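You operate a simulated robot arm through the tools that you are given. There is no shell and no other tool. Be economical: measure what you need, move in short steps, check, and stop when the job is done.

You run a simulated robot arm. Do the job below in one go: nothing can be reset, and whatever is moved stays where it is left.

## Task
Check the heater block at 50 C with the yellow probe.
Fine: stand the probe in the block's hole, wait for the READY lamp, turn the block off and put the probe back in the steel tube.
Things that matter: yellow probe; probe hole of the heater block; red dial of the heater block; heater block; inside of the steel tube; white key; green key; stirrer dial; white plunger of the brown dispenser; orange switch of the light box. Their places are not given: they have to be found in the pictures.

It is judged by the outcome, as a careful person would: the job done as asked, and still so three seconds after it is handed in. It fails if anything else is knocked over, pushed out of place, dropped, spilled or broken.

## Robot
A 7-joint arm with a two-finger parallel gripper, fixed in place. Base frame: the origin is at the foot of the arm, x ahead of it, y to its left, z up; the work surface is at about z = 6. Lengths are in mm, angles in degrees, forces in N, time in s.
With the tool pointing down near the work surface it reaches from about 220 to 580 mm from the base axis. Its first joint turns from -66.0 to 66.0 degrees. Payload 2.5 kg.
The TCP is the grasp point between the finger pads, 23 mm short of the fingertips. In the tool frame z runs along the fingers and y along their closing line. The gripper opens to 94 mm. The fingers are 38 mm wide and 10 mm thick; the gripper's body (54 by 96 mm) begins 39 mm behind the TCP.
Orientation is told as [roll, pitch, yaw] about the base's x, y, z axes, in that order, counted from this pose: with the fingers straight down and closing along the base's y, the tool's x points along the base's -x, its y along +y and its z along -z.

## Interface
- The arm moves only by the tool jog_arm. Its argument "targets" is a list of rows, each an object (a shift or turn left out is 0, a gripper value left out holds the last) with "dp": the shift along the tool's x, y, z in cm, a list of three; "rotation": the turn, a rotation vector about the tool's x, y, z in degrees, a list of three; "hand": the finger opening in cm, from 0 to 9.4. In form: [{"dp": [dx, dy, dz], "rotation": [rx, ry, rz], "hand": hand}, ...]. A call has 1 to 10 rows; each row shifts and turns the commanded pose from where the row before left it, along the tool's axes as they then stand. A row lasts 0.2 s, in which the tool goes at most 50 mm and 8.6 degrees; a call with a longer step from one row to the next is refused whole, and so is a gripper value outside its range. A pose out of reach is approached as far as the arm can. The call stops where the force on the tool passes 40 N (or 10 N more than at its start, if that is more) or the arm is blocked; 0.2 s more then pass. Each finger travels about 108 mm/s and halts on what it meets, pressing with about 39 N; the grip force reading is that of the motor and also rises with nothing between the fingers. The clock runs only during rows and for 0.2 s after the last one: add rows that do not move to give the fingers time. The reply holds the time, the measured pose of the TCP, the force on the tool along the base axes, the opening and the grip force, in the units named above and with some noise.
- Cameras (640 x 400 px; columns grow to the right, rows downward): "scene" is fixed at [115.6, -399.4, 552.2]; the picture's right is [0.88, -0.47, 0.00], its down [-0.23, -0.43, -0.87] and it looks along [0.41, 0.77, -0.49] (base axes); focal length 331 px, centre (320, 200). "wrist" rides on the gripper at [-39, 0, -44] in the tool frame; the picture's right is [0.00, -1.00, 0.00], its down [0.97, 0.00, -0.24] and it looks along [0.24, 0.00, 0.97] (tool axes); focal length 218 px, centre (320, 200).
- snapshot(camera): a new picture of that camera. It takes no simulated time.
- point_at(camera, pixels): there is no depth. For up to 12 entries [column, row, z] of the newest picture of that camera ("zoom" is the newest enlarged one), the place [x, y] in the base frame at which the ray of that pixel passes the height z, good to about 2 mm. It takes no simulated time.
- close_up(camera, box): a new picture of the part [left, top, right, bottom] of that camera's present view, enlarged. It takes no simulated time.
- hand_in(): hands the job in; it is judged then, once.

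Keep the steps short. Do not move on a guess: measure, check each grasp and each placing, and mend mistakes. In all there are 80 turns and 46 pictures (those below and enlarged ones count). Leave the gripper open and the arm clear of the work at the hand-in unless told otherwise, and finish with a single line.

The tools are called after "Request:" by a JSON object that holds its "name" and its "arguments". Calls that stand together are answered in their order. jog_arm: Moves the arm, as the interface text tells. Its arguments: {"type":"object","properties":{"targets":{"type":"array","items":{"type":"object","properties":{"dp":{"type":"array","items":{"type":"number"}},"rotation":{"type":"array","items":{"type":"number"}},"hand":{"type":"number"}}}}},"required":["targets"]} The other tools are called the same way: snapshot (camera) takes a picture; point_at (camera, pixels) gives the place at which the rays of pixels pass given heights; close_up (camera, box) takes an enlarged picture of a part of a camera's view; hand_in () hands the job in.

At the start:

```text
t: 0.0
eef_pos: [369.5, -47.2, 404.8]
tcp_rot: [0.0, 0.0, 0.0]
contact_force: [0.6, 1.0, 0.5]
finger_gap: 94.2
grasp_force: 0.1
```

scene: 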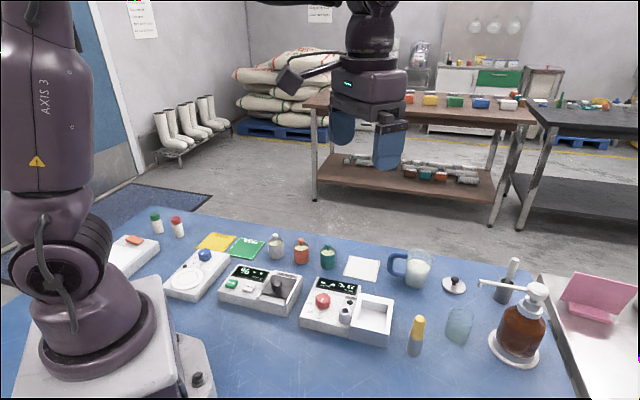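
wrist: 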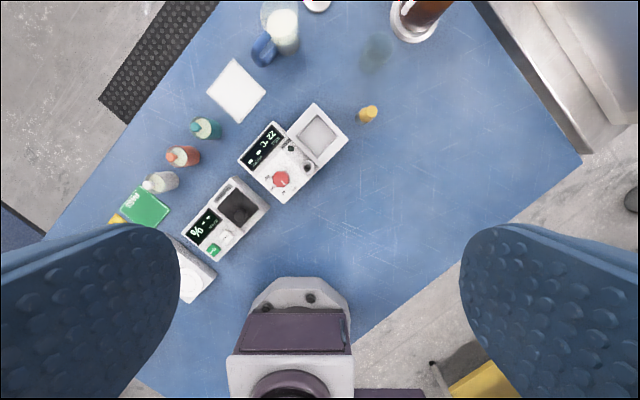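

I see a white device with a red dial (scene ~335,310) and a yellow-handled probe in a grey tube (~416,335). I'll look closer at both.

Request:
{"name": "close_up", "arguments": {"camera": "scene", "box": [290, 260, 450, 360]}}

Request:
{"name": "close_up", "arguments": {"camera": "wrist", "box": [170, 80, 410, 230]}}

```text
4.00 times, centred on (370, 310) of scene
```

zoom: 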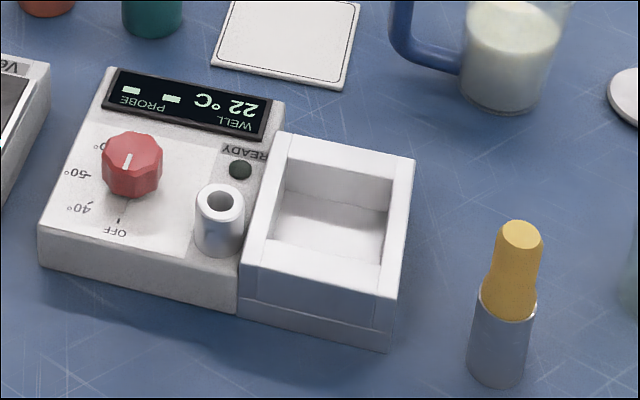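

```text
2.67 times, centred on (290, 155) of wrist
```

zoom: 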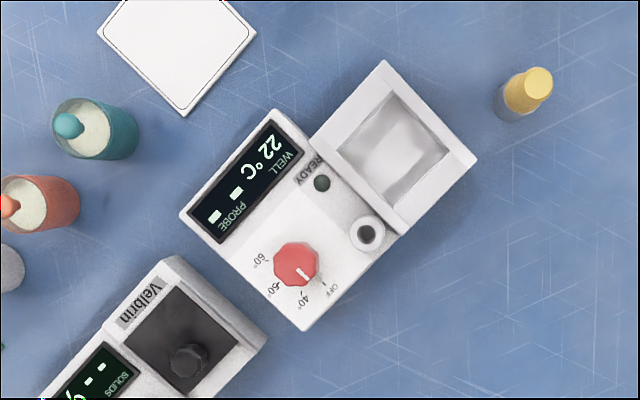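

The dial reads OFF, and the scale goes OFF-40-50-60, clockwise from above. I'll triangulate the dial, hole and probe by reading each ray at two heights in both views.

Request:
{"name": "point_at", "arguments": {"camera": "wrist", "pixels": [[281.4, 179.4, 40], [281.4, 179.4, 80], [307.2, 168.1, 40], [307.2, 168.1, 80], [372.1, 110.8, 60], [372.1, 110.8, 120], [360, 119, 6], [272.5, 121.5, 40], [238, 160, 40], [283, 203, 40], [348, 139, 40], [314, 103, 40]]}}

Request:
{"name": "point_at", "arguments": {"camera": "scene", "pixels": [[323, 297.5, 40], [323, 297.5, 80], [344.7, 310.7, 40], [344.7, 310.7, 80], [420.7, 318.5, 60], [420.7, 318.5, 120], [414, 353, 6], [300, 325, 6], [349, 337.5, 6], [387, 347, 6], [417, 333, 30], [417, 333, 60]]}}

```text
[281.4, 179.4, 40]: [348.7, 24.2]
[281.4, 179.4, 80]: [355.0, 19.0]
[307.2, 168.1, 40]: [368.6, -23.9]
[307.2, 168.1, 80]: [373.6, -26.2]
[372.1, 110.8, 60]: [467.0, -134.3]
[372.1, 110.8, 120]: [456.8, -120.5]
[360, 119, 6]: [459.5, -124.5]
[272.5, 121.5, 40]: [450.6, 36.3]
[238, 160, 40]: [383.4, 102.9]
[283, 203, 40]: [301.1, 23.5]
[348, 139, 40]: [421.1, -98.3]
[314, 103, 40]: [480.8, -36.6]
```

```text
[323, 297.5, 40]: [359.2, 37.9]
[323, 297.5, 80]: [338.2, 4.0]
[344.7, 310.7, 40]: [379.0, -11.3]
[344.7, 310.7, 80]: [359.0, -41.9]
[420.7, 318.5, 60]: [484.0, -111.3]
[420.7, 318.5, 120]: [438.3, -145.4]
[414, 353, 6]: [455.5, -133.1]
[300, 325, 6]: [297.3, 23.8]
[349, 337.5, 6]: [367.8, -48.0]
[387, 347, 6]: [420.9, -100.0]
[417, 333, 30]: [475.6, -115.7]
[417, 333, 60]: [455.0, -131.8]
```

Triangulated positions:
- Dial top about (351, 22, 57)
- Hole rim about (371, -25, 57)
- Probe top about (462, -128, 89)

The block is turned 45°. I'll move over the dial at z≈200 for a closer look at its pointer and scale.

Request:
{"name": "jog_arm", "arguments": {"targets": [{"dp": [0.36, 1.38, 4.1]}, {"dp": [0.36, 1.38, 4.1]}, {"dp": [0.36, 1.38, 4.1]}, {"dp": [0.36, 1.38, 4.1]}, {"dp": [0.36, 1.38, 4.1]}, {"dp": [0, 0, 0]}]}}

Request:
{"name": "snapshot", "arguments": {"camera": "wrist"}}

```text
t: 1.4
eef_pos: [352.0, 21.7, 198.2]
tcp_rot: [0.0, 0.0, -0.1]
contact_force: [0.7, -0.2, -0.7]
finger_gap: 94.0
grasp_force: 0.0
```

```text
41 pictures are left
```

wrist: 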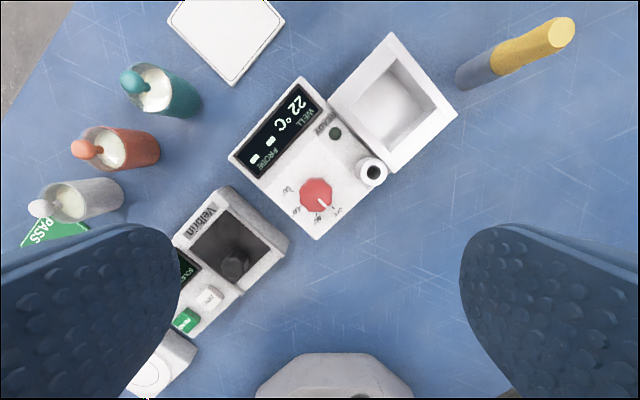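

Request:
{"name": "close_up", "arguments": {"camera": "wrist", "box": [264, 145, 392, 225]}}

```text
5.00 times, centred on (328, 185) of wrist
```

zoom: 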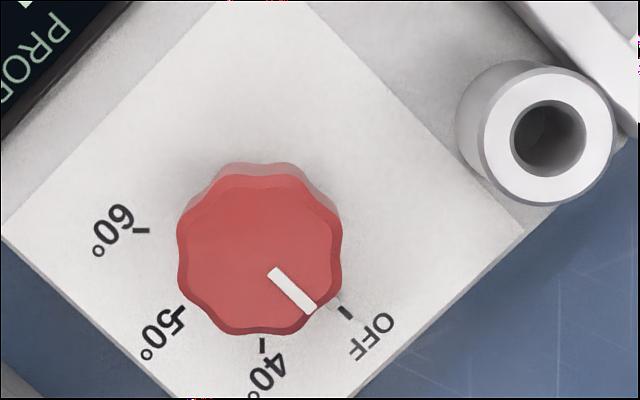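

Scale ticks are 45° apart (OFF, 40, 50, 60), so 50 is 90° clockwise from OFF. Next I'll get precise positions from this view.

Request:
{"name": "point_at", "arguments": {"camera": "zoom", "pixels": [[260, 254, 57], [262, 230, 40], [262, 230, 35], [548, 138, 57], [548, 138, 62], [177, 250, 55], [342, 250, 55], [482, 138, 57], [613, 138, 57], [511, 138, 57], [586, 138, 57]]}}

Request:
{"name": "point_at", "arguments": {"camera": "wrist", "pixels": [[548, 36, 89], [548, 36, 95], [480, 72, 6], [494, 60, 48], [315, 240, 6], [315, 240, 40]]}}

```text
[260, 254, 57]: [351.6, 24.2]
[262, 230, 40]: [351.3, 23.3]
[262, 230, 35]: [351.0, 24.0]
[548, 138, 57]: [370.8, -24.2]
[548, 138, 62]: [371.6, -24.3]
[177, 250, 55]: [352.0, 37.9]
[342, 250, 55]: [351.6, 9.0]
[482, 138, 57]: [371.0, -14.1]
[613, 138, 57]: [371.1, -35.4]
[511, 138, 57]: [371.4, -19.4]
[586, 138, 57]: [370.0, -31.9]
```

```text
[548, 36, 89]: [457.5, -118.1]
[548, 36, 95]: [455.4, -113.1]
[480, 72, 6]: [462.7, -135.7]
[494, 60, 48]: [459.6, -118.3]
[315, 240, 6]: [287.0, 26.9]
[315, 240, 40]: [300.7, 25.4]
```

Dial centre is (351.5, 23.7), radius about 14.5. I'll centre over it, turn the tool to -45°, close to 42 mm and go down to z≈100.

Request:
{"name": "jog_arm", "arguments": {"targets": [{"dp": [0.05, 0.2, 1.5], "hand": 4.2}, {"dp": [0, 0, 1.5], "rotation": [0, 0, -8.5]}, {"dp": [0, 0, 1.5], "rotation": [0, 0, -8.5]}, {"dp": [0, 0, 1.5], "rotation": [0, 0, -8.5]}, {"dp": [0, 0, 1.5], "rotation": [0, 0, -8.5]}, {"dp": [0, 0, 1.5], "rotation": [0, 0, -8.5]}, {"dp": [0, 0, 0.8], "rotation": [0, 0, -2.5]}, {}]}}

Request:
{"name": "snapshot", "arguments": {"camera": "wrist"}}

Request:
{"name": "close_up", "arguments": {"camera": "scene", "box": [270, 230, 430, 330]}}

```text
t: 3.2
eef_pos: [351.9, 23.1, 101.4]
tcp_rot: [0.0, 0.0, 45.1]
contact_force: [0.1, 0.7, -0.4]
finger_gap: 42.2
grasp_force: 0.1
```

```text
39 pictures are left
```

wrist: 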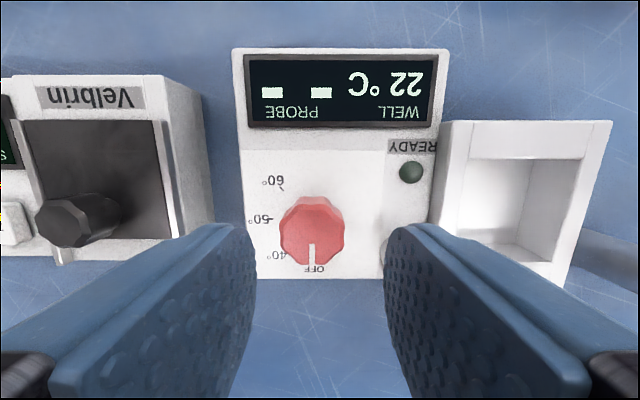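

```text
4.00 times, centred on (350, 280) of scene
```

zoom: 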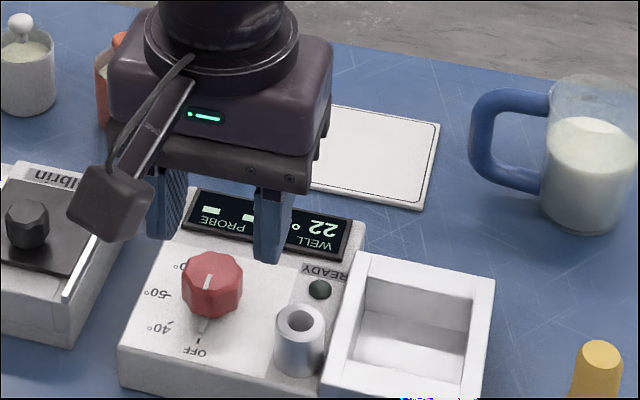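

The dial is between the fingers but looks slightly left of centre (col 312 vs 320). I'll measure the offset.

Request:
{"name": "point_at", "arguments": {"camera": "wrist", "pixels": [[312, 227, 57], [281, 227, 55], [344, 227, 55], [312, 270, 40]]}}

```text
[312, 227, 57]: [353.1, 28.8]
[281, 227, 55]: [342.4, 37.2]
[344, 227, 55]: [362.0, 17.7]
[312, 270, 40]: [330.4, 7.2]
```

Average dial centre is about (352, 25.5), so I'll shift 2 mm each way, lower to TCP z≈69 (fingertips ≈46) and close gently.

Request:
{"name": "jog_arm", "arguments": {"targets": [{"dp": [-0.2, 0.2, 0]}, {"dp": [0, 0, 1.2]}, {"dp": [0, 0, 1.2]}, {"dp": [0, 0, 0.8]}, {}, {"hand": 2.6}, {}]}}

Request:
{"name": "snapshot", "arguments": {"camera": "wrist"}}

```text
t: 4.8
eef_pos: [349.8, 26.9, 69.5]
tcp_rot: [0.1, 0.2, 45.1]
contact_force: [-6.4, 7.6, 4.1]
finger_gap: 29.7
grasp_force: 45.1
```

```text
37 pictures are left
```

wrist: 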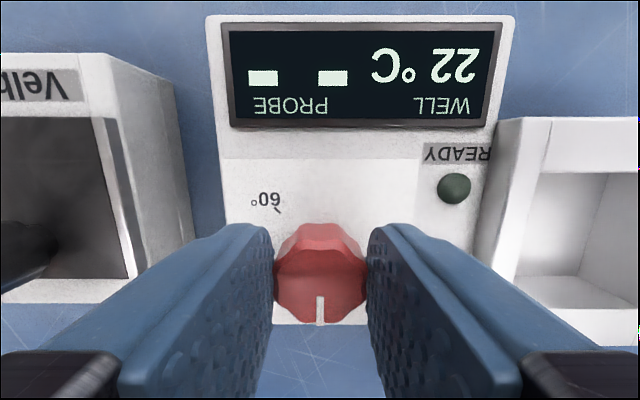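

Gripped on the dial (gap 29.7 mm); the side force says the dial sits about 2 mm further along +tool y. I'll recentre and turn the first 45° clockwise.

Request:
{"name": "jog_arm", "arguments": {"targets": [{"dp": [0, 0.2, 0]}, {"rotation": [0, 0, 7.5]}, {"rotation": [0, 0, 7.5]}, {"rotation": [0, 0, 7.5]}, {"rotation": [0, 0, 7.5]}, {"rotation": [0, 0, 7.5]}, {"rotation": [0, 0, 7.5]}, {}]}}

Request:
{"name": "snapshot", "arguments": {"camera": "wrist"}}

```text
t: 6.3
eef_pos: [350.5, 24.6, 69.1]
tcp_rot: [-0.3, -0.2, 3.7]
contact_force: [0.5, -1.4, -0.7]
finger_gap: 29.5
grasp_force: 45.3
stopped in row 7: the force on the tool passed its limit (the readings are from after the stop); the commanded pose is now the measured one
```

```text
36 pictures are left
```

wrist: 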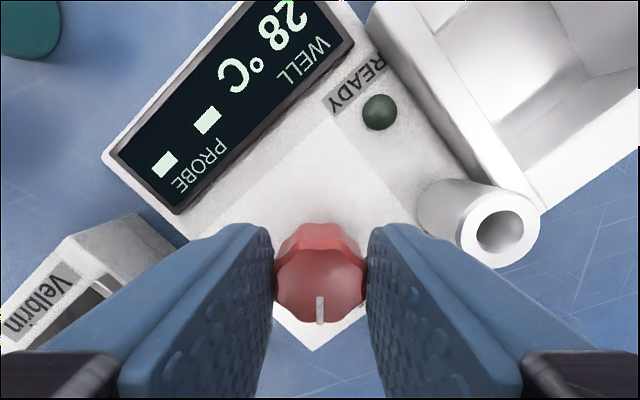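

The dial is following (pointer turned about 41°, well at 28 °C). The stress was released, so I'll continue clockwise for the remaining ≈49°.

Request:
{"name": "jog_arm", "arguments": {"targets": [{"rotation": [0, 0, 6]}, {"rotation": [0, 0, 6]}, {"rotation": [0, 0, 6]}, {"rotation": [0, 0, 6]}, {"rotation": [0, 0, 6]}, {"rotation": [0, 0, 6]}, {"rotation": [0, 0, 6]}, {"rotation": [0, 0, 6.5]}, {}]}}

Request:
{"name": "snapshot", "arguments": {"camera": "wrist"}}

```text
t: 8.3
eef_pos: [351.1, 22.9, 67.5]
tcp_rot: [-0.1, -0.5, -45.0]
contact_force: [-15.9, -22.6, 14.3]
finger_gap: 29.7
grasp_force: 45.4
```

```text
35 pictures are left
```

wrist: 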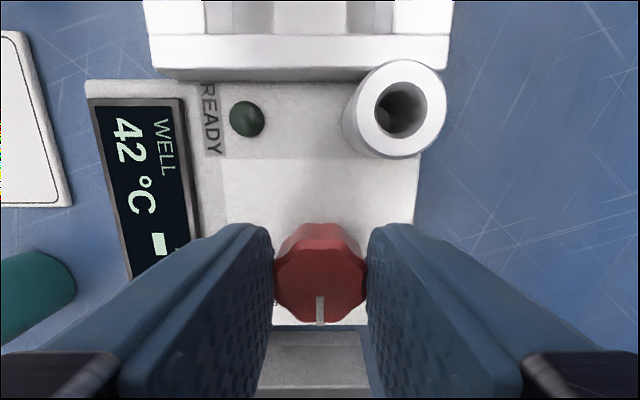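

Pointer has turned 90° to the 50 mark and the well is at 42 °C and rising. I'll ease off the side force, open, and rise straight up.

Request:
{"name": "jog_arm", "arguments": {"targets": [{"dp": [0, -0.2, 0]}, {"hand": 4.0}, {}, {"dp": [0, 0, -2]}, {"dp": [0, 0, -4]}, {"dp": [0, 0, -4]}, {"dp": [0, 0, -3]}, {}]}}

Request:
{"name": "close_up", "arguments": {"camera": "wrist", "box": [200, 50, 440, 200]}}

Request:
{"name": "close_up", "arguments": {"camera": "scene", "box": [290, 260, 450, 360]}}

```text
t: 10.1
eef_pos: [350.0, 24.4, 202.0]
tcp_rot: [-0.1, -0.5, -44.7]
contact_force: [-0.1, 0.3, -0.3]
finger_gap: 40.2
grasp_force: 0.0
```

```text
2.67 times, centred on (320, 125) of wrist
```

zoom: 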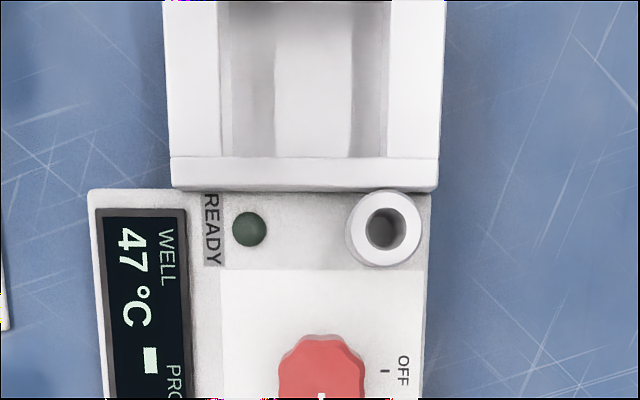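

```text
4.00 times, centred on (370, 310) of scene
```

zoom: 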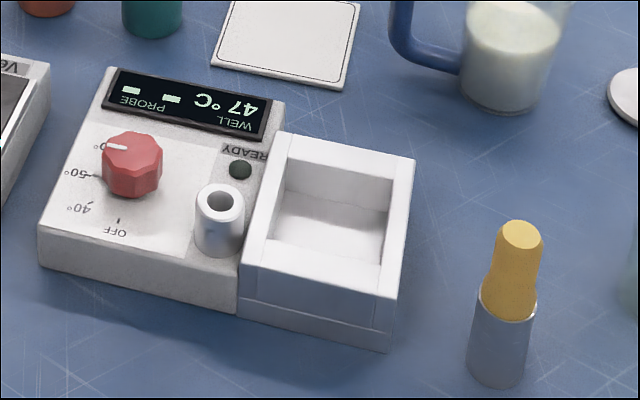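

The pointer now faces the 50 mark and the well is at 47 °C. Before going to the probe, I'll locate its neighbours: beaker, dispenser and mug.

Request:
{"name": "point_at", "arguments": {"camera": "scene", "pixels": [[457, 343, 6], [445, 338, 6], [460, 312, 60], [490, 345, 6], [520, 352, 6], [537, 290, 130], [480, 283, 150], [414, 288, 6], [455, 290, 10], [503, 302, 6]]}}

```text
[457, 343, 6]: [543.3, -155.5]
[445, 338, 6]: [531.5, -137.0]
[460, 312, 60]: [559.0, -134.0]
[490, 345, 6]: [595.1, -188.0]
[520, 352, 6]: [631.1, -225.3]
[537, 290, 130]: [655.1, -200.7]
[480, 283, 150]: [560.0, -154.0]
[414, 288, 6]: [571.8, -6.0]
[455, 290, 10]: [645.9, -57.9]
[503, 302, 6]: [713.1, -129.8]
```

Everything is about 90 mm or more away. I'll move over the probe at z≈200 with the hand opened to 60 mm, and look.

Request:
{"name": "jog_arm", "arguments": {"targets": [{"dp": [-3.7, -0.58, 0], "hand": 6.0}, {"dp": [-3.7, -0.58, 0]}, {"dp": [-3.7, -0.58, 0]}, {"dp": [-3.7, -0.58, 0]}, {"dp": [-3.7, -0.58, 0]}, {"dp": [0, 0, 2]}, {}]}}

Request:
{"name": "snapshot", "arguments": {"camera": "wrist"}}

```text
t: 11.7
eef_pos: [461.2, -125.3, 177.9]
tcp_rot: [0.1, -0.4, -44.7]
contact_force: [0.6, 0.8, -0.3]
finger_gap: 60.0
grasp_force: 0.1
```

```text
32 pictures are left
```

wrist: 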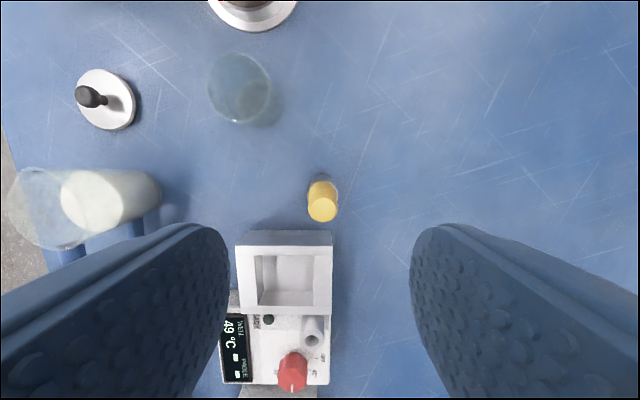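

Request:
{"name": "close_up", "arguments": {"camera": "wrist", "box": [280, 155, 376, 215]}}

Request:
{"name": "point_at", "arguments": {"camera": "wrist", "pixels": [[323, 208, 89], [323, 184, 48], [323, 176, 6], [312, 322, 57]]}}

```text
6.67 times, centred on (328, 185) of wrist
```

zoom: 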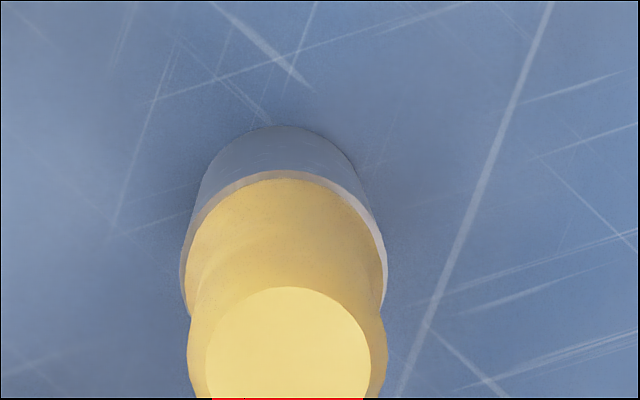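

```text
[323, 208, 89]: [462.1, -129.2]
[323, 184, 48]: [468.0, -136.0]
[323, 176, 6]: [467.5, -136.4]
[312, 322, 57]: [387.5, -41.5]
```

Probe axis is about (461, -128.3). I'll shift 2 mm each way and lower to TCP z≈81 with the fingers open, then check centring.

Request:
{"name": "jog_arm", "arguments": {"targets": [{"dp": [-0.2, -0.22, 0]}, {"dp": [0, 0, 3]}, {"dp": [0, 0, 3]}, {"dp": [0, 0, 2.2]}, {"dp": [0, 0, 1.5]}, {}]}}

Request:
{"name": "snapshot", "arguments": {"camera": "wrist"}}

Request:
{"name": "close_up", "arguments": {"camera": "scene", "box": [340, 270, 500, 370]}}

```text
t: 13.1
eef_pos: [459.9, -130.5, 82.3]
tcp_rot: [0.1, -0.4, -44.8]
contact_force: [0.3, -0.5, -0.5]
finger_gap: 59.8
grasp_force: 0.1
```

```text
30 pictures are left
```

wrist: 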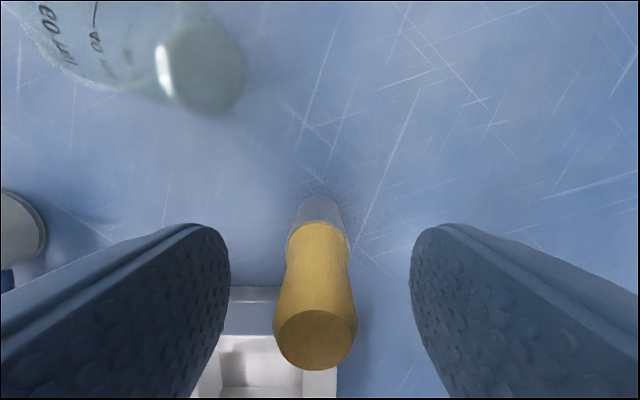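

```text
4.00 times, centred on (420, 320) of scene
```

zoom: 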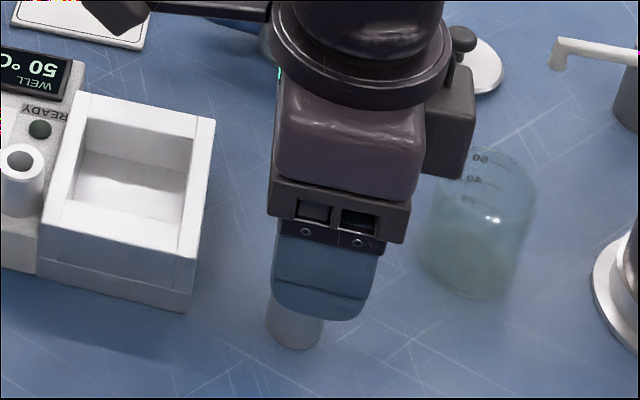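

Request:
{"name": "point_at", "arguments": {"camera": "wrist", "pixels": [[316, 341, 89], [319, 226, 50], [319, 200, 6]]}}

```text
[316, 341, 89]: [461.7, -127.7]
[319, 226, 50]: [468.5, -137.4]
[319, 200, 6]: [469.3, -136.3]
```

Centring estimates say +1 to 2 mm along tool y. I'll shift 1.5 mm, then close to 30 mm and watch for touch.

Request:
{"name": "jog_arm", "arguments": {"targets": [{"dp": [0.05, 0.15, 0.15], "hand": 4.0}, {"hand": 3.2}, {"hand": 2.8}, {"hand": 2.6}, {}]}}

Request:
{"name": "snapshot", "arguments": {"camera": "wrist"}}

```text
t: 14.3
eef_pos: [461.1, -127.6, 81.6]
tcp_rot: [0.1, -0.4, -44.8]
contact_force: [0.0, 0.3, -0.2]
finger_gap: 26.1
grasp_force: 0.0
```

```text
28 pictures are left
```

wrist: 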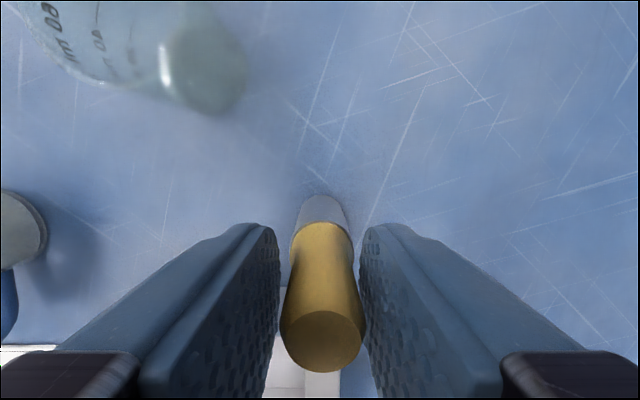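

Well centred (handle col ≈322, gaps equal). I'll close the rest of the way to grip.

Request:
{"name": "jog_arm", "arguments": {"targets": [{"hand": 2.2}, {"hand": 1.9}, {"hand": 1.5}, {"hand": 1.2}, {}]}}

```text
t: 15.5
eef_pos: [461.3, -127.3, 81.0]
tcp_rot: [0.1, -0.4, -44.6]
contact_force: [0.1, -0.1, -0.8]
finger_gap: 18.5
grasp_force: 38.8
```

Gripped at 18.5 mm with no side force. Seat reference: TCP (461.3, -127.3, 81.0). I'll lift straight up 10 cm.

Request:
{"name": "jog_arm", "arguments": {"targets": [{"dp": [0, 0, -0.5]}, {"dp": [0, 0, -1]}, {"dp": [0, 0, -1.5]}, {"dp": [0, 0, -2]}, {"dp": [0, 0, -2.5]}, {"dp": [0, 0, -2.5]}, {}]}}

Request:
{"name": "close_up", "arguments": {"camera": "scene", "box": [320, 210, 520, 370]}}

Request:
{"name": "snapshot", "arguments": {"camera": "wrist"}}

```text
t: 17.1
eef_pos: [462.5, -129.1, 182.0]
tcp_rot: [0.1, -0.4, -44.9]
contact_force: [0.7, 0.5, -0.6]
finger_gap: 18.3
grasp_force: 38.9
```

```text
2.50 times, centred on (420, 290) of scene
```

zoom: 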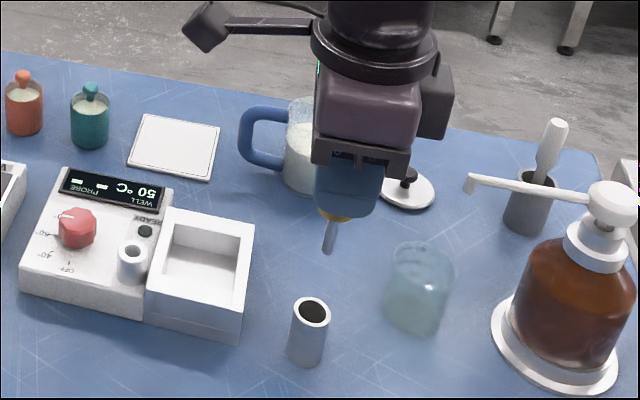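

```text
26 pictures are left
```

wrist: 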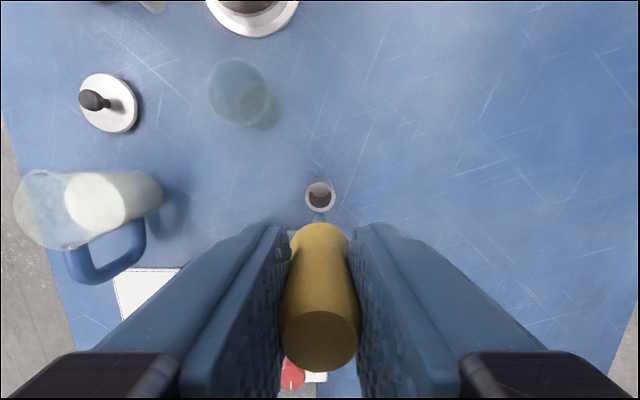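

The probe is out; the tube still stands. The shaft is about 9 mm and the hole about 12 mm, so alignment must be good. I'll measure tip height and tube mouth.

Request:
{"name": "point_at", "arguments": {"camera": "scene", "pixels": [[422.8, 310, 100], [422.8, 310, 120], [416.4, 334.4, 48], [416.4, 334.4, 53]]}}

Request:
{"name": "point_at", "arguments": {"camera": "wrist", "pixels": [[320, 197, 48], [320, 197, 53]]}}

Request:
{"name": "jog_arm", "arguments": {"targets": [{"dp": [3.47, 0.23, 0]}, {"dp": [3.47, 0.23, 0]}, {"dp": [3.47, 0.23, 0]}, {"dp": [3.47, 0.23, 0]}, {}, {}]}}

Request:
{"name": "close_up", "arguments": {"camera": "scene", "box": [290, 230, 418, 310]}}

```text
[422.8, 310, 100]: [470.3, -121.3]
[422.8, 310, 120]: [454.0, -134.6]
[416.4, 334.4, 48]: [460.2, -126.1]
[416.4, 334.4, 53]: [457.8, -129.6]
```

```text
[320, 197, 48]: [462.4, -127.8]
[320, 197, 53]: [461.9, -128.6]
```

```text
t: 18.5
eef_pos: [367.4, -22.3, 182.7]
tcp_rot: [0.1, -0.4, -44.8]
contact_force: [0.6, -0.8, 0.4]
finger_gap: 18.5
grasp_force: 38.6
```

```text
5.00 times, centred on (354, 270) of scene
```

zoom: 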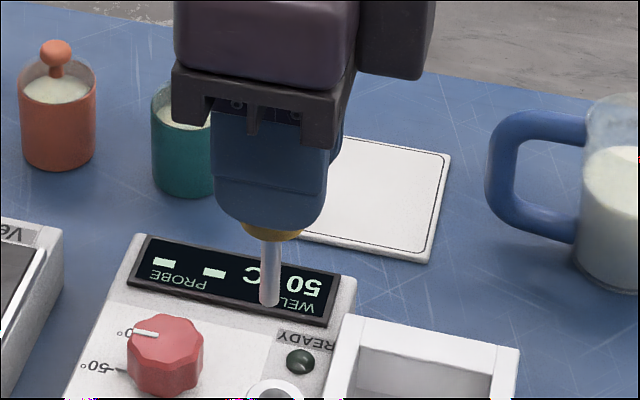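

Tip is 72 mm below the TCP. I'll nudge toward the hole and lower until the tip is about 8 mm above the rim, then compare in the views.

Request:
{"name": "jog_arm", "arguments": {"targets": [{"dp": [-0.3, 0.05, 1.5]}, {"dp": [0, 0, 1.5]}, {"dp": [0, 0, 1.4]}, {}]}}

Request:
{"name": "close_up", "arguments": {"camera": "scene", "box": [312, 272, 376, 312]}}

Request:
{"name": "snapshot", "arguments": {"camera": "wrist"}}

```text
t: 19.5
eef_pos: [370.1, -26.0, 136.7]
tcp_rot: [0.1, -0.5, -44.6]
contact_force: [-1.6, -0.6, -0.5]
finger_gap: 18.4
grasp_force: 39.2
```

```text
10.00 times, centred on (344, 292) of scene
```

zoom: 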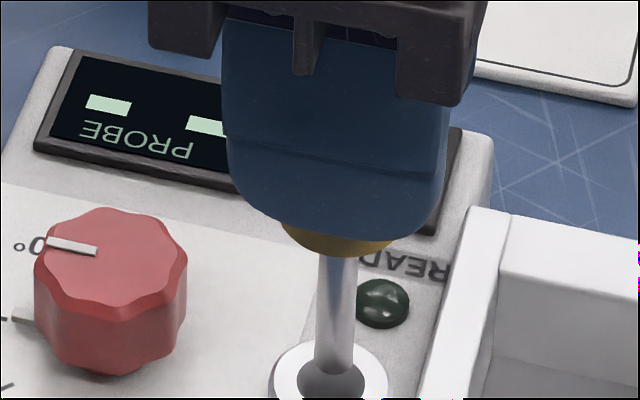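

```text
23 pictures are left
```

wrist: 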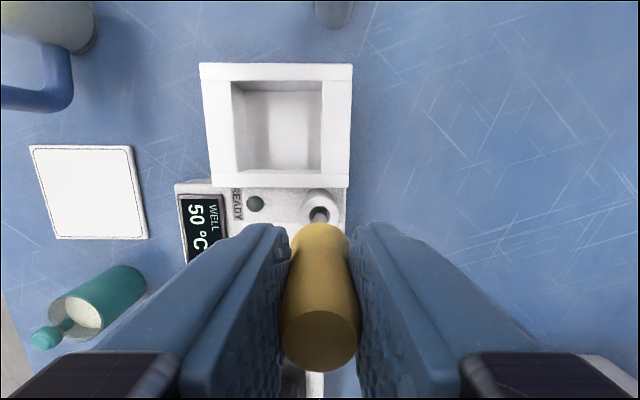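

Request:
{"name": "close_up", "arguments": {"camera": "scene", "box": [312, 286, 376, 326]}}

Request:
{"name": "close_up", "arguments": {"camera": "wrist", "box": [288, 185, 352, 225]}}

```text
10.00 times, centred on (344, 306) of scene
```

zoom: 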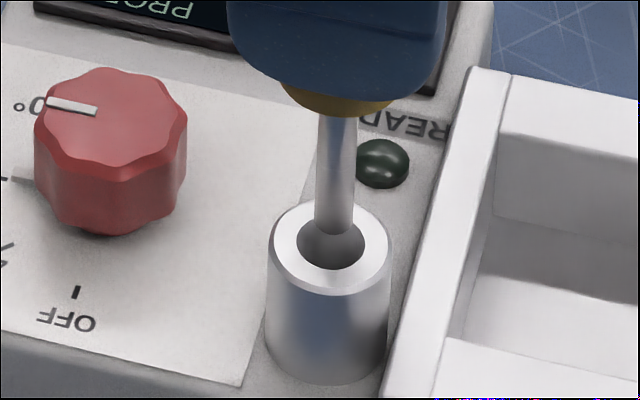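

```text
10.00 times, centred on (320, 205) of wrist
```

zoom: 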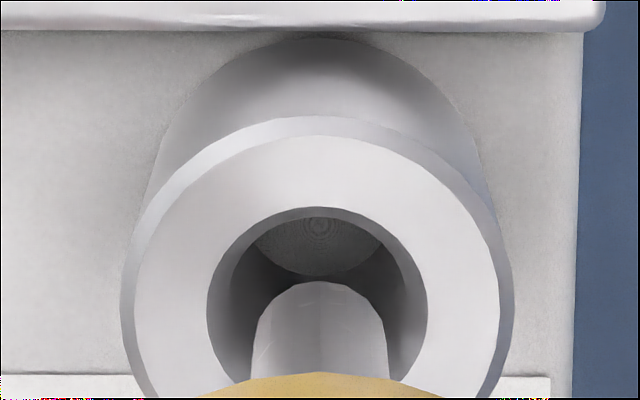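

In the wrist view the shaft is centred left-right in the hole (cols 320 vs 317). I'll lower 5 mm and check depth alignment again.

Request:
{"name": "jog_arm", "arguments": {"targets": [{"dp": [0.03, 0, 0.25]}, {"dp": [0, 0, 0.25]}, {}]}}

Request:
{"name": "close_up", "arguments": {"camera": "scene", "box": [312, 286, 376, 326]}}

Request:
{"name": "close_up", "arguments": {"camera": "wrist", "box": [288, 185, 352, 225]}}

```text
t: 20.3
eef_pos: [370.8, -25.6, 132.1]
tcp_rot: [0.0, -0.4, -44.7]
contact_force: [-0.2, -0.4, -0.1]
finger_gap: 18.7
grasp_force: 39.4
```

```text
10.00 times, centred on (344, 306) of scene
```

zoom: 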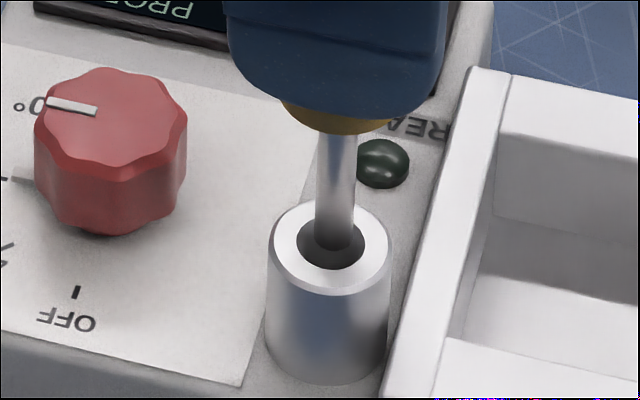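

```text
10.00 times, centred on (320, 205) of wrist
```

zoom: 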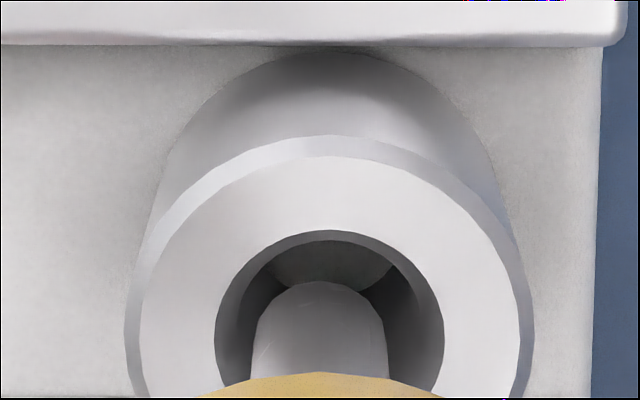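

The shaft is about 1 mm right in the scene and 0.5 mm left in the wrist view. I'll correct with +0.8 mm tool x, -0.5 mm tool y, and lower 1 cm slowly.

Request:
{"name": "jog_arm", "arguments": {"targets": [{"dp": [0.08, -0.05, 0]}, {"dp": [0, 0, 0.25]}, {"dp": [0, 0, 0.25]}, {"dp": [0, 0, 0.25]}, {"dp": [0, 0, 0.25]}, {}]}}

Request:
{"name": "close_up", "arguments": {"camera": "scene", "box": [312, 286, 376, 326]}}

```text
t: 21.7
eef_pos: [371.0, -25.5, 123.4]
tcp_rot: [0.1, -0.5, -44.8]
contact_force: [0.6, 0.8, -1.0]
finger_gap: 18.5
grasp_force: 38.9
```

```text
10.00 times, centred on (344, 306) of scene
```

zoom: 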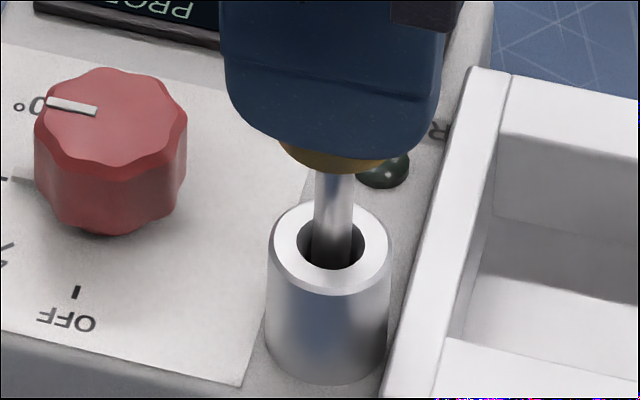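

The shaft is in the hole with no force. I'll lower 26 mm more.

Request:
{"name": "jog_arm", "arguments": {"targets": [{"dp": [0, 0, 0.4]}, {"dp": [0, 0, 0.4]}, {"dp": [0, 0, 0.4]}, {"dp": [0, 0, 0.4]}, {"dp": [0, 0, 0.4]}, {"dp": [0, 0, 0.4]}, {"dp": [0, 0, 0.2]}, {}]}}

Request:
{"name": "close_up", "arguments": {"camera": "scene", "box": [312, 270, 376, 310]}}

```text
t: 23.3
eef_pos: [373.2, -27.3, 99.0]
tcp_rot: [0.4, -0.8, -44.8]
contact_force: [-2.0, -0.3, 6.2]
finger_gap: 18.5
grasp_force: 39.2
stopped in row 7: the force on the tool passed its limit (the readings are from after the stop); the commanded pose is now the measured one
```

```text
10.00 times, centred on (344, 290) of scene
```

zoom: 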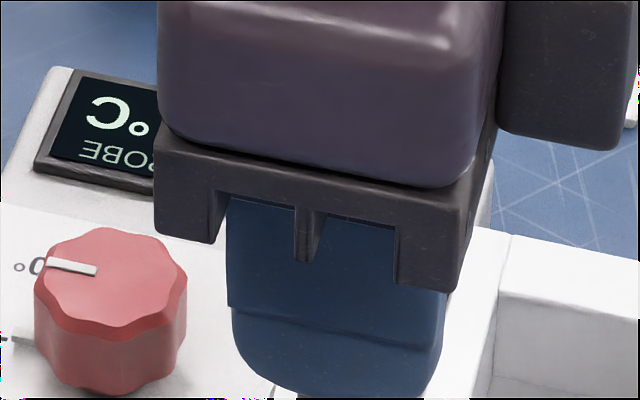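

It stopped by force at TCP z≈99 (residual 6 N up). I need to see whether the probe is seated or jammed.

Request:
{"name": "close_up", "arguments": {"camera": "scene", "box": [312, 286, 376, 326]}}

Request:
{"name": "close_up", "arguments": {"camera": "wrist", "box": [240, 160, 400, 260]}}

```text
10.00 times, centred on (344, 306) of scene
```

zoom: 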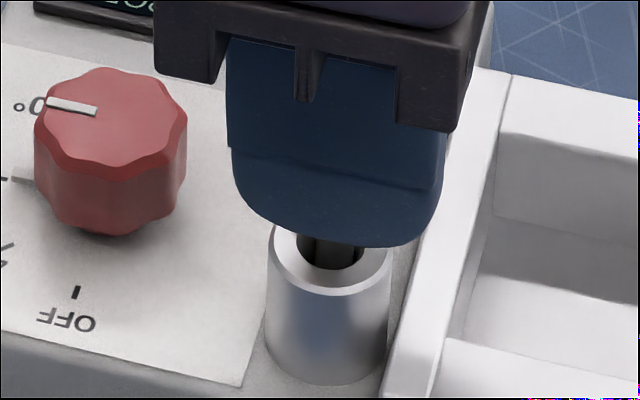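

```text
4.00 times, centred on (320, 210) of wrist
```

zoom: 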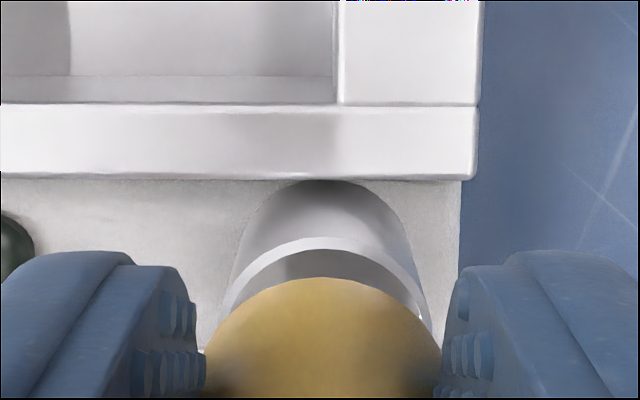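

The tip appears to have bottomed at about z 27, with the handle just above the rim. I'll open the fingers, rise clear, and check the display and stance.

Request:
{"name": "jog_arm", "arguments": {"targets": [{"hand": 2.6}, {"hand": 4.2}, {"dp": [0, 0, -1]}, {"dp": [0, 0, -2]}, {"dp": [0, 0, -3]}, {"dp": [0, 0, -4]}, {}]}}

Request:
{"name": "close_up", "arguments": {"camera": "scene", "box": [290, 250, 418, 330]}}

```text
t: 24.9
eef_pos: [371.4, -23.8, 199.6]
tcp_rot: [0.2, -0.7, -44.9]
contact_force: [0.8, -0.6, 0.8]
finger_gap: 42.1
grasp_force: 0.1
```

```text
5.00 times, centred on (354, 290) of scene
```

zoom: 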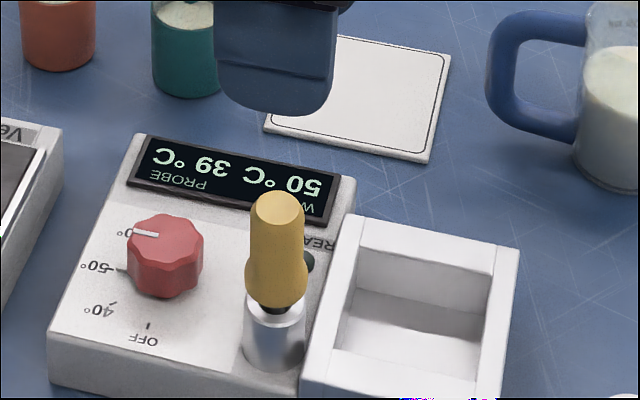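

The probe stands and reads 39 °C, rising. Its top is about z 107, so for turning off I want a yaw that keeps the palm and camera off the probe. While it warms I'll move over the dial at z≈200 and start turning the tool toward +70°.

Request:
{"name": "jog_arm", "arguments": {"targets": [{"dp": [2.5, 0.93, 0]}, {"dp": [2.5, 0.93, 0]}, {"rotation": [0, 0, -8.5]}, {"rotation": [0, 0, -8.5]}, {"rotation": [0, 0, -8.5]}, {"rotation": [0, 0, -8.5]}, {"rotation": [0, 0, -8.5]}, {"rotation": [0, 0, -8.5]}, {"rotation": [0, 0, -8.5]}, {"rotation": [0, 0, -8.5]}]}}

Request:
{"name": "jog_arm", "arguments": {"targets": [{"rotation": [0, 0, -8.5]}, {"rotation": [0, 0, -8.5]}, {"rotation": [0, 0, -8.5]}, {"rotation": [0, 0, -8.5]}, {"rotation": [0, 0, -8.5]}, {"rotation": [0, 0, -8.5]}, {"rotation": [0, 0, -8.5]}, {"rotation": [0, 0, -8.5]}, {"rotation": [0, 0, -8.5]}, {}]}}

Request:
{"name": "close_up", "arguments": {"camera": "scene", "box": [290, 250, 418, 330]}}

```text
t: 27.1
eef_pos: [347.8, 22.1, 198.5]
tcp_rot: [-0.5, -0.5, 23.4]
contact_force: [0.5, -0.1, 0.7]
finger_gap: 42.0
grasp_force: 0.0
```

```text
t: 29.3
eef_pos: [349.3, 21.5, 199.6]
tcp_rot: [-0.4, 0.4, 99.7]
contact_force: [-0.2, 0.0, 0.6]
finger_gap: 42.1
grasp_force: 0.0
```

```text
5.00 times, centred on (354, 290) of scene
```

zoom: 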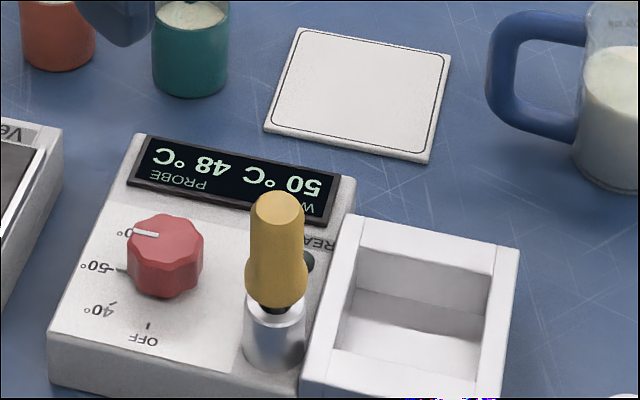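

Probe 48 °C. Yaw +100° is reachable; I'll test +126° and use the time as waiting, then look.

Request:
{"name": "jog_arm", "arguments": {"targets": [{"rotation": [0, 0, -8.5]}, {"rotation": [0, 0, -8.5]}, {"rotation": [0, 0, -8.5]}, {}, {}, {}, {}, {}, {}, {}]}}

Request:
{"name": "snapshot", "arguments": {"camera": "wrist"}}

```text
t: 31.5
eef_pos: [349.1, 22.9, 199.3]
tcp_rot: [-0.5, 0.6, 125.2]
contact_force: [0.1, -0.6, 0.2]
finger_gap: 41.9
grasp_force: 0.0
```

```text
12 pictures are left
```

wrist: 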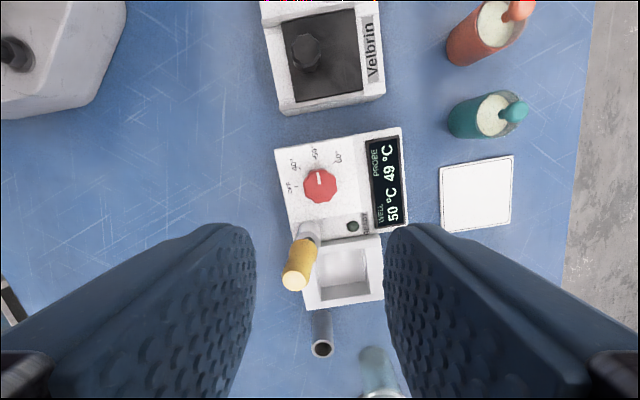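

Probe at 49 °C, lamp at (353,227) still dark. I'll wait about 4 seconds.

Request:
{"name": "jog_arm", "arguments": {"targets": [{}, {}, {}, {}, {}, {}, {}, {}, {}, {}]}}

Request:
{"name": "jog_arm", "arguments": {"targets": [{}, {}, {}, {}, {}, {}, {}, {}, {}, {}]}}

Request:
{"name": "jog_arm", "arguments": {"targets": [{}, {}, {}, {}, {}, {}, {}, {}, {}, {}]}}

Request:
{"name": "close_up", "arguments": {"camera": "wrist", "box": [270, 120, 430, 220]}}

```text
t: 33.7
eef_pos: [349.5, 21.7, 199.2]
tcp_rot: [-0.4, 0.5, 125.2]
contact_force: [-0.1, -0.5, 0.0]
finger_gap: 42.0
grasp_force: 0.2
```

```text
t: 35.9
eef_pos: [349.7, 22.3, 199.4]
tcp_rot: [-0.5, 0.6, 125.2]
contact_force: [0.2, -0.4, -0.8]
finger_gap: 42.1
grasp_force: 0.0
```

```text
t: 38.1
eef_pos: [349.9, 23.1, 197.7]
tcp_rot: [-0.4, 0.5, 125.2]
contact_force: [0.6, 0.9, 0.3]
finger_gap: 42.1
grasp_force: 0.1
```

```text
4.00 times, centred on (350, 170) of wrist
```

zoom: 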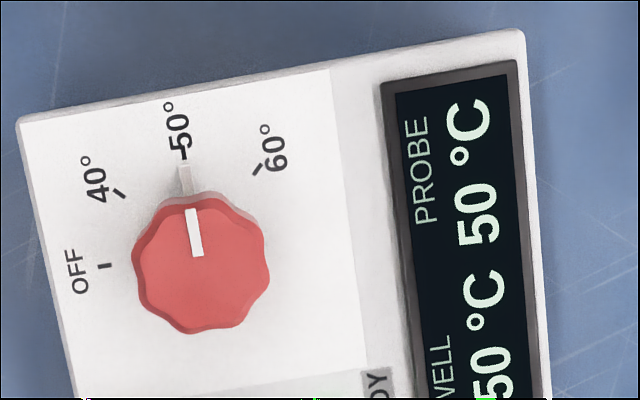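

Well 50 °C, probe 50 °C, dial on 50. I'll turn the tool back to about +82° (also waiting), recentre on the dial axis (349, 25), and check the lamp.

Request:
{"name": "jog_arm", "arguments": {"targets": [{"dp": [-0.23, -0.1, 0]}, {"rotation": [0, 0, 8.5]}, {"rotation": [0, 0, 8.5]}, {"rotation": [0, 0, 8.5]}, {"rotation": [0, 0, 8.5]}, {"rotation": [0, 0, 8.5]}, {"rotation": [0, 0, 2]}, {}]}}

Request:
{"name": "snapshot", "arguments": {"camera": "wrist"}}

```text
t: 39.9
eef_pos: [348.2, 24.7, 199.4]
tcp_rot: [-0.7, 0.2, 80.6]
contact_force: [-0.1, 0.2, -0.3]
finger_gap: 42.2
grasp_force: 0.0
```

```text
10 pictures are left
```

wrist: 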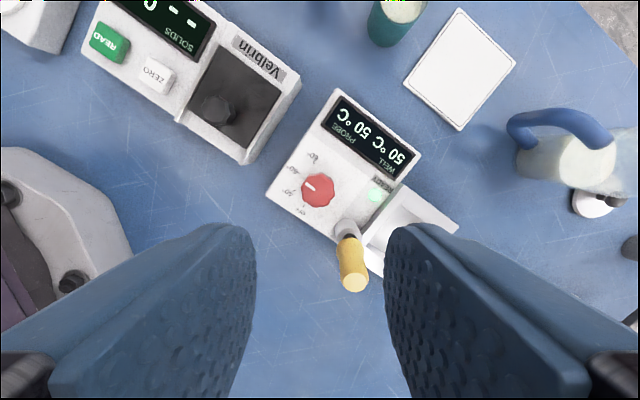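

READY is lit (bright green at 375,195). The dial is centred (col 318). I'll descend to TCP z≈71 and close on it.

Request:
{"name": "jog_arm", "arguments": {"targets": [{"dp": [0, 0, 4]}, {"dp": [0, 0, 4]}, {"dp": [0, 0, 3]}, {"dp": [0, 0, 1]}, {"dp": [0, 0, 0.8]}, {}, {"hand": 3.2}, {"hand": 2.6}, {}]}}

```text
t: 41.9
eef_pos: [348.4, 24.9, 71.8]
tcp_rot: [-0.4, 0.3, 80.7]
contact_force: [-14.0, 1.2, 1.7]
finger_gap: 29.4
grasp_force: 45.6
```

Gripped (29.4 mm), 14 N sideways, so I'll ease 1.2 mm along tool y and turn 42° counter-clockwise.

Request:
{"name": "jog_arm", "arguments": {"targets": [{"dp": [0, 0.12, 0]}, {"rotation": [0, 0, -7]}, {"rotation": [0, 0, -7]}, {"rotation": [0, 0, -7]}, {"rotation": [0, 0, -7]}, {"rotation": [0, 0, -7]}, {"rotation": [0, 0, -7]}, {}]}}

```text
t: 43.7
eef_pos: [349.3, 24.3, 71.1]
tcp_rot: [-0.4, 0.7, 122.7]
contact_force: [-13.9, -3.7, 31.2]
finger_gap: 29.4
grasp_force: 44.8
```

First stroke done (yaw 122.7). Now open, lift 2 cm, and turn back 47° for the second stroke.

Request:
{"name": "jog_arm", "arguments": {"targets": [{"hand": 4.0}, {}, {"dp": [0, 0, -2]}, {"rotation": [0, 0, 8]}, {"rotation": [0, 0, 8]}, {"rotation": [0, 0, 8]}, {"rotation": [0, 0, 8]}, {"rotation": [0, 0, 8]}, {"rotation": [0, 0, 7]}, {}]}}

Request:
{"name": "snapshot", "arguments": {"camera": "wrist"}}

```text
t: 45.9
eef_pos: [347.7, 25.8, 91.0]
tcp_rot: [-0.7, 0.0, 75.6]
contact_force: [0.1, 0.4, 0.0]
finger_gap: 40.1
grasp_force: 0.0
```

```text
9 pictures are left
```

wrist: 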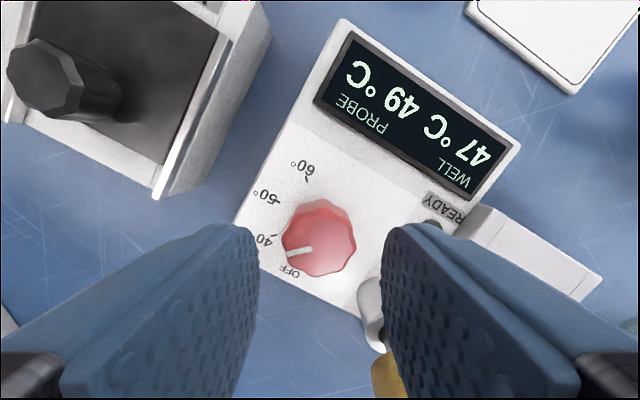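

The pointer is at about 40 and the well is cooling. Down 2 cm, grip again.

Request:
{"name": "jog_arm", "arguments": {"targets": [{"dp": [0, 0.05, 1]}, {"dp": [0, 0, 0.9]}, {}, {"hand": 3.2}, {"hand": 2.6}, {}]}}

```text
t: 47.3
eef_pos: [347.7, 24.4, 73.1]
tcp_rot: [-0.7, 0.1, 75.7]
contact_force: [0.9, 1.4, -5.0]
finger_gap: 29.2
grasp_force: 45.0
```

Gripped cleanly. Turning the remaining 48° counter-clockwise.

Request:
{"name": "jog_arm", "arguments": {"targets": [{"rotation": [0, 0, -7]}, {"rotation": [0, 0, -7]}, {"rotation": [0, 0, -7]}, {"rotation": [0, 0, -7]}, {"rotation": [0, 0, -7]}, {"rotation": [0, 0, -7]}, {"rotation": [0, 0, -6]}, {}]}}

```text
t: 49.1
eef_pos: [348.1, 24.1, 72.8]
tcp_rot: [-0.5, 0.6, 123.9]
contact_force: [6.7, 4.6, 17.3]
finger_gap: 29.3
grasp_force: 45.7
```

Release and rise straight up, then check the dial.

Request:
{"name": "jog_arm", "arguments": {"targets": [{"hand": 4.2}, {}, {"dp": [0, 0, -2]}, {"dp": [0, 0, -4]}, {"dp": [0, 0, -4]}, {"dp": [0, 0, -3]}, {"rotation": [0, 0, 8.5]}, {"rotation": [0, 0, 8.5]}, {"rotation": [0, 0, 8.5]}, {"rotation": [0, 0, 8.5]}]}}

Request:
{"name": "jog_arm", "arguments": {"targets": [{"rotation": [0, 0, 8.5]}, {"rotation": [0, 0, 8.5]}, {"rotation": [0, 0, 8.5]}, {"rotation": [0, 0, 8.5]}, {"rotation": [0, 0, 8.5]}, {"rotation": [0, 0, 2]}, {}]}}

Request:
{"name": "close_up", "arguments": {"camera": "wrist", "box": [240, 100, 464, 240]}}

```text
t: 51.3
eef_pos: [346.4, 25.7, 201.3]
tcp_rot: [-0.6, 0.2, 89.5]
contact_force: [0.0, -0.1, -0.1]
finger_gap: 42.4
grasp_force: 0.0
```

```text
t: 52.9
eef_pos: [345.5, 26.7, 204.0]
tcp_rot: [-0.7, -0.2, 45.0]
contact_force: [0.9, -0.6, 0.3]
finger_gap: 42.2
grasp_force: 0.0
```

```text
2.86 times, centred on (352, 170) of wrist
```

zoom: 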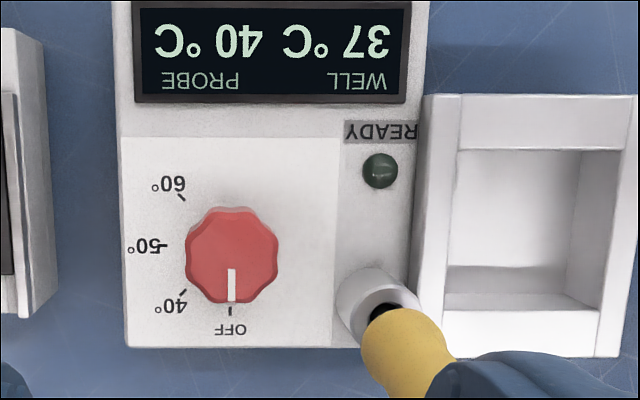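

The dial is exactly on OFF and the well is cooling. Now I'll move over the probe with the hand at 60 mm and lower to z≈160 for centring.

Request:
{"name": "jog_arm", "arguments": {"targets": [{"dp": [0.95, -2.78, 0], "hand": 6.0}, {"dp": [0.95, -2.78, 0]}, {"dp": [0, 0, 2]}, {"dp": [0, 0, 2]}, {}]}}

Request:
{"name": "snapshot", "arguments": {"camera": "wrist"}}

```text
t: 54.1
eef_pos: [371.2, -27.6, 164.4]
tcp_rot: [-0.8, -0.1, 45.2]
contact_force: [-0.7, -1.0, 0.2]
finger_gap: 59.7
grasp_force: 0.0
```

```text
7 pictures are left
```

wrist: 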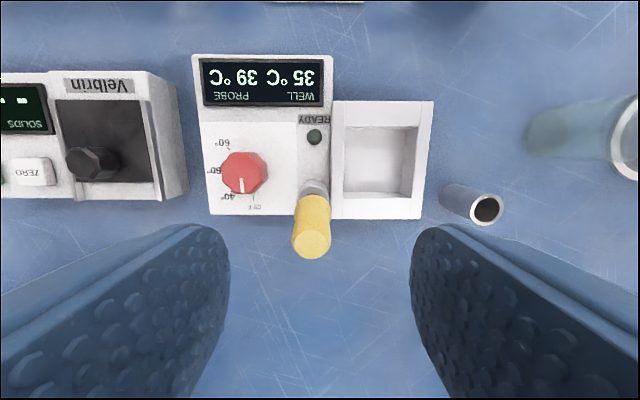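

Request:
{"name": "point_at", "arguments": {"camera": "wrist", "pixels": [[312, 244, 107], [315, 190, 57], [315, 212, 72], [487, 208, 48], [231, 240, 40]]}}

```text
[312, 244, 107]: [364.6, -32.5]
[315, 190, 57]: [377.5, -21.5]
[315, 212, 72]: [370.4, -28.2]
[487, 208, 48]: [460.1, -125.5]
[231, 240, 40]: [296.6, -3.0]
```

The probe leans about 7° toward the robot, to top ≈(364.6, -32.5). I'll return to yaw -45° so the closing line matches the lean and the fingers straighten it.

Request:
{"name": "jog_arm", "arguments": {"targets": [{"rotation": [0, 0, 8.5]}, {"rotation": [0, 0, 8.5]}, {"rotation": [0, 0, 8.5]}, {"rotation": [0, 0, 8.5]}, {"rotation": [0, 0, 8.5]}, {"rotation": [0, 0, 8.5]}, {"rotation": [0, 0, 8.5]}, {"rotation": [0, 0, 8.5]}, {"rotation": [0, 0, 8.5]}, {"rotation": [0, 0, 8.5]}]}}

Request:
{"name": "jog_arm", "arguments": {"targets": [{"rotation": [0, 0, 5]}, {}]}}

Request:
{"name": "snapshot", "arguments": {"camera": "wrist"}}

```text
t: 56.3
eef_pos: [373.1, -27.9, 162.1]
tcp_rot: [0.2, -0.7, -40.0]
contact_force: [-0.6, -0.3, -0.2]
finger_gap: 60.1
grasp_force: 0.1
```

```text
t: 56.9
eef_pos: [373.7, -28.0, 162.2]
tcp_rot: [0.3, -0.6, -44.8]
contact_force: [0.0, 0.5, -0.3]
finger_gap: 60.0
grasp_force: 0.1
```

```text
6 pictures are left
```

wrist: 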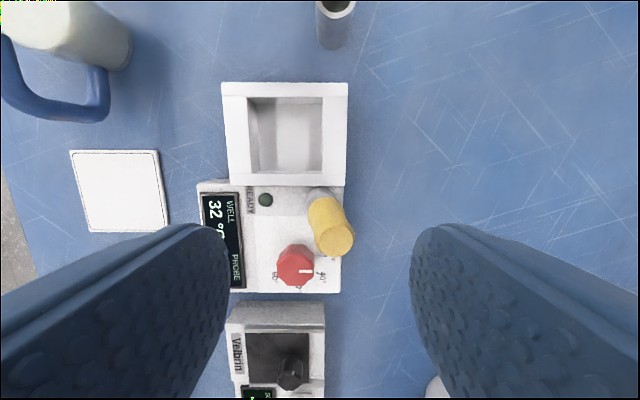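

Request:
{"name": "point_at", "arguments": {"camera": "wrist", "pixels": [[336, 238, 107], [336, 238, 104], [322, 203, 57], [324, 206, 66]]}}

```text
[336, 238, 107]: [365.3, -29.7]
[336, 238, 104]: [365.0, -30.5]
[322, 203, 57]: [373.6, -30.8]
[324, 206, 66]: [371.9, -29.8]
```

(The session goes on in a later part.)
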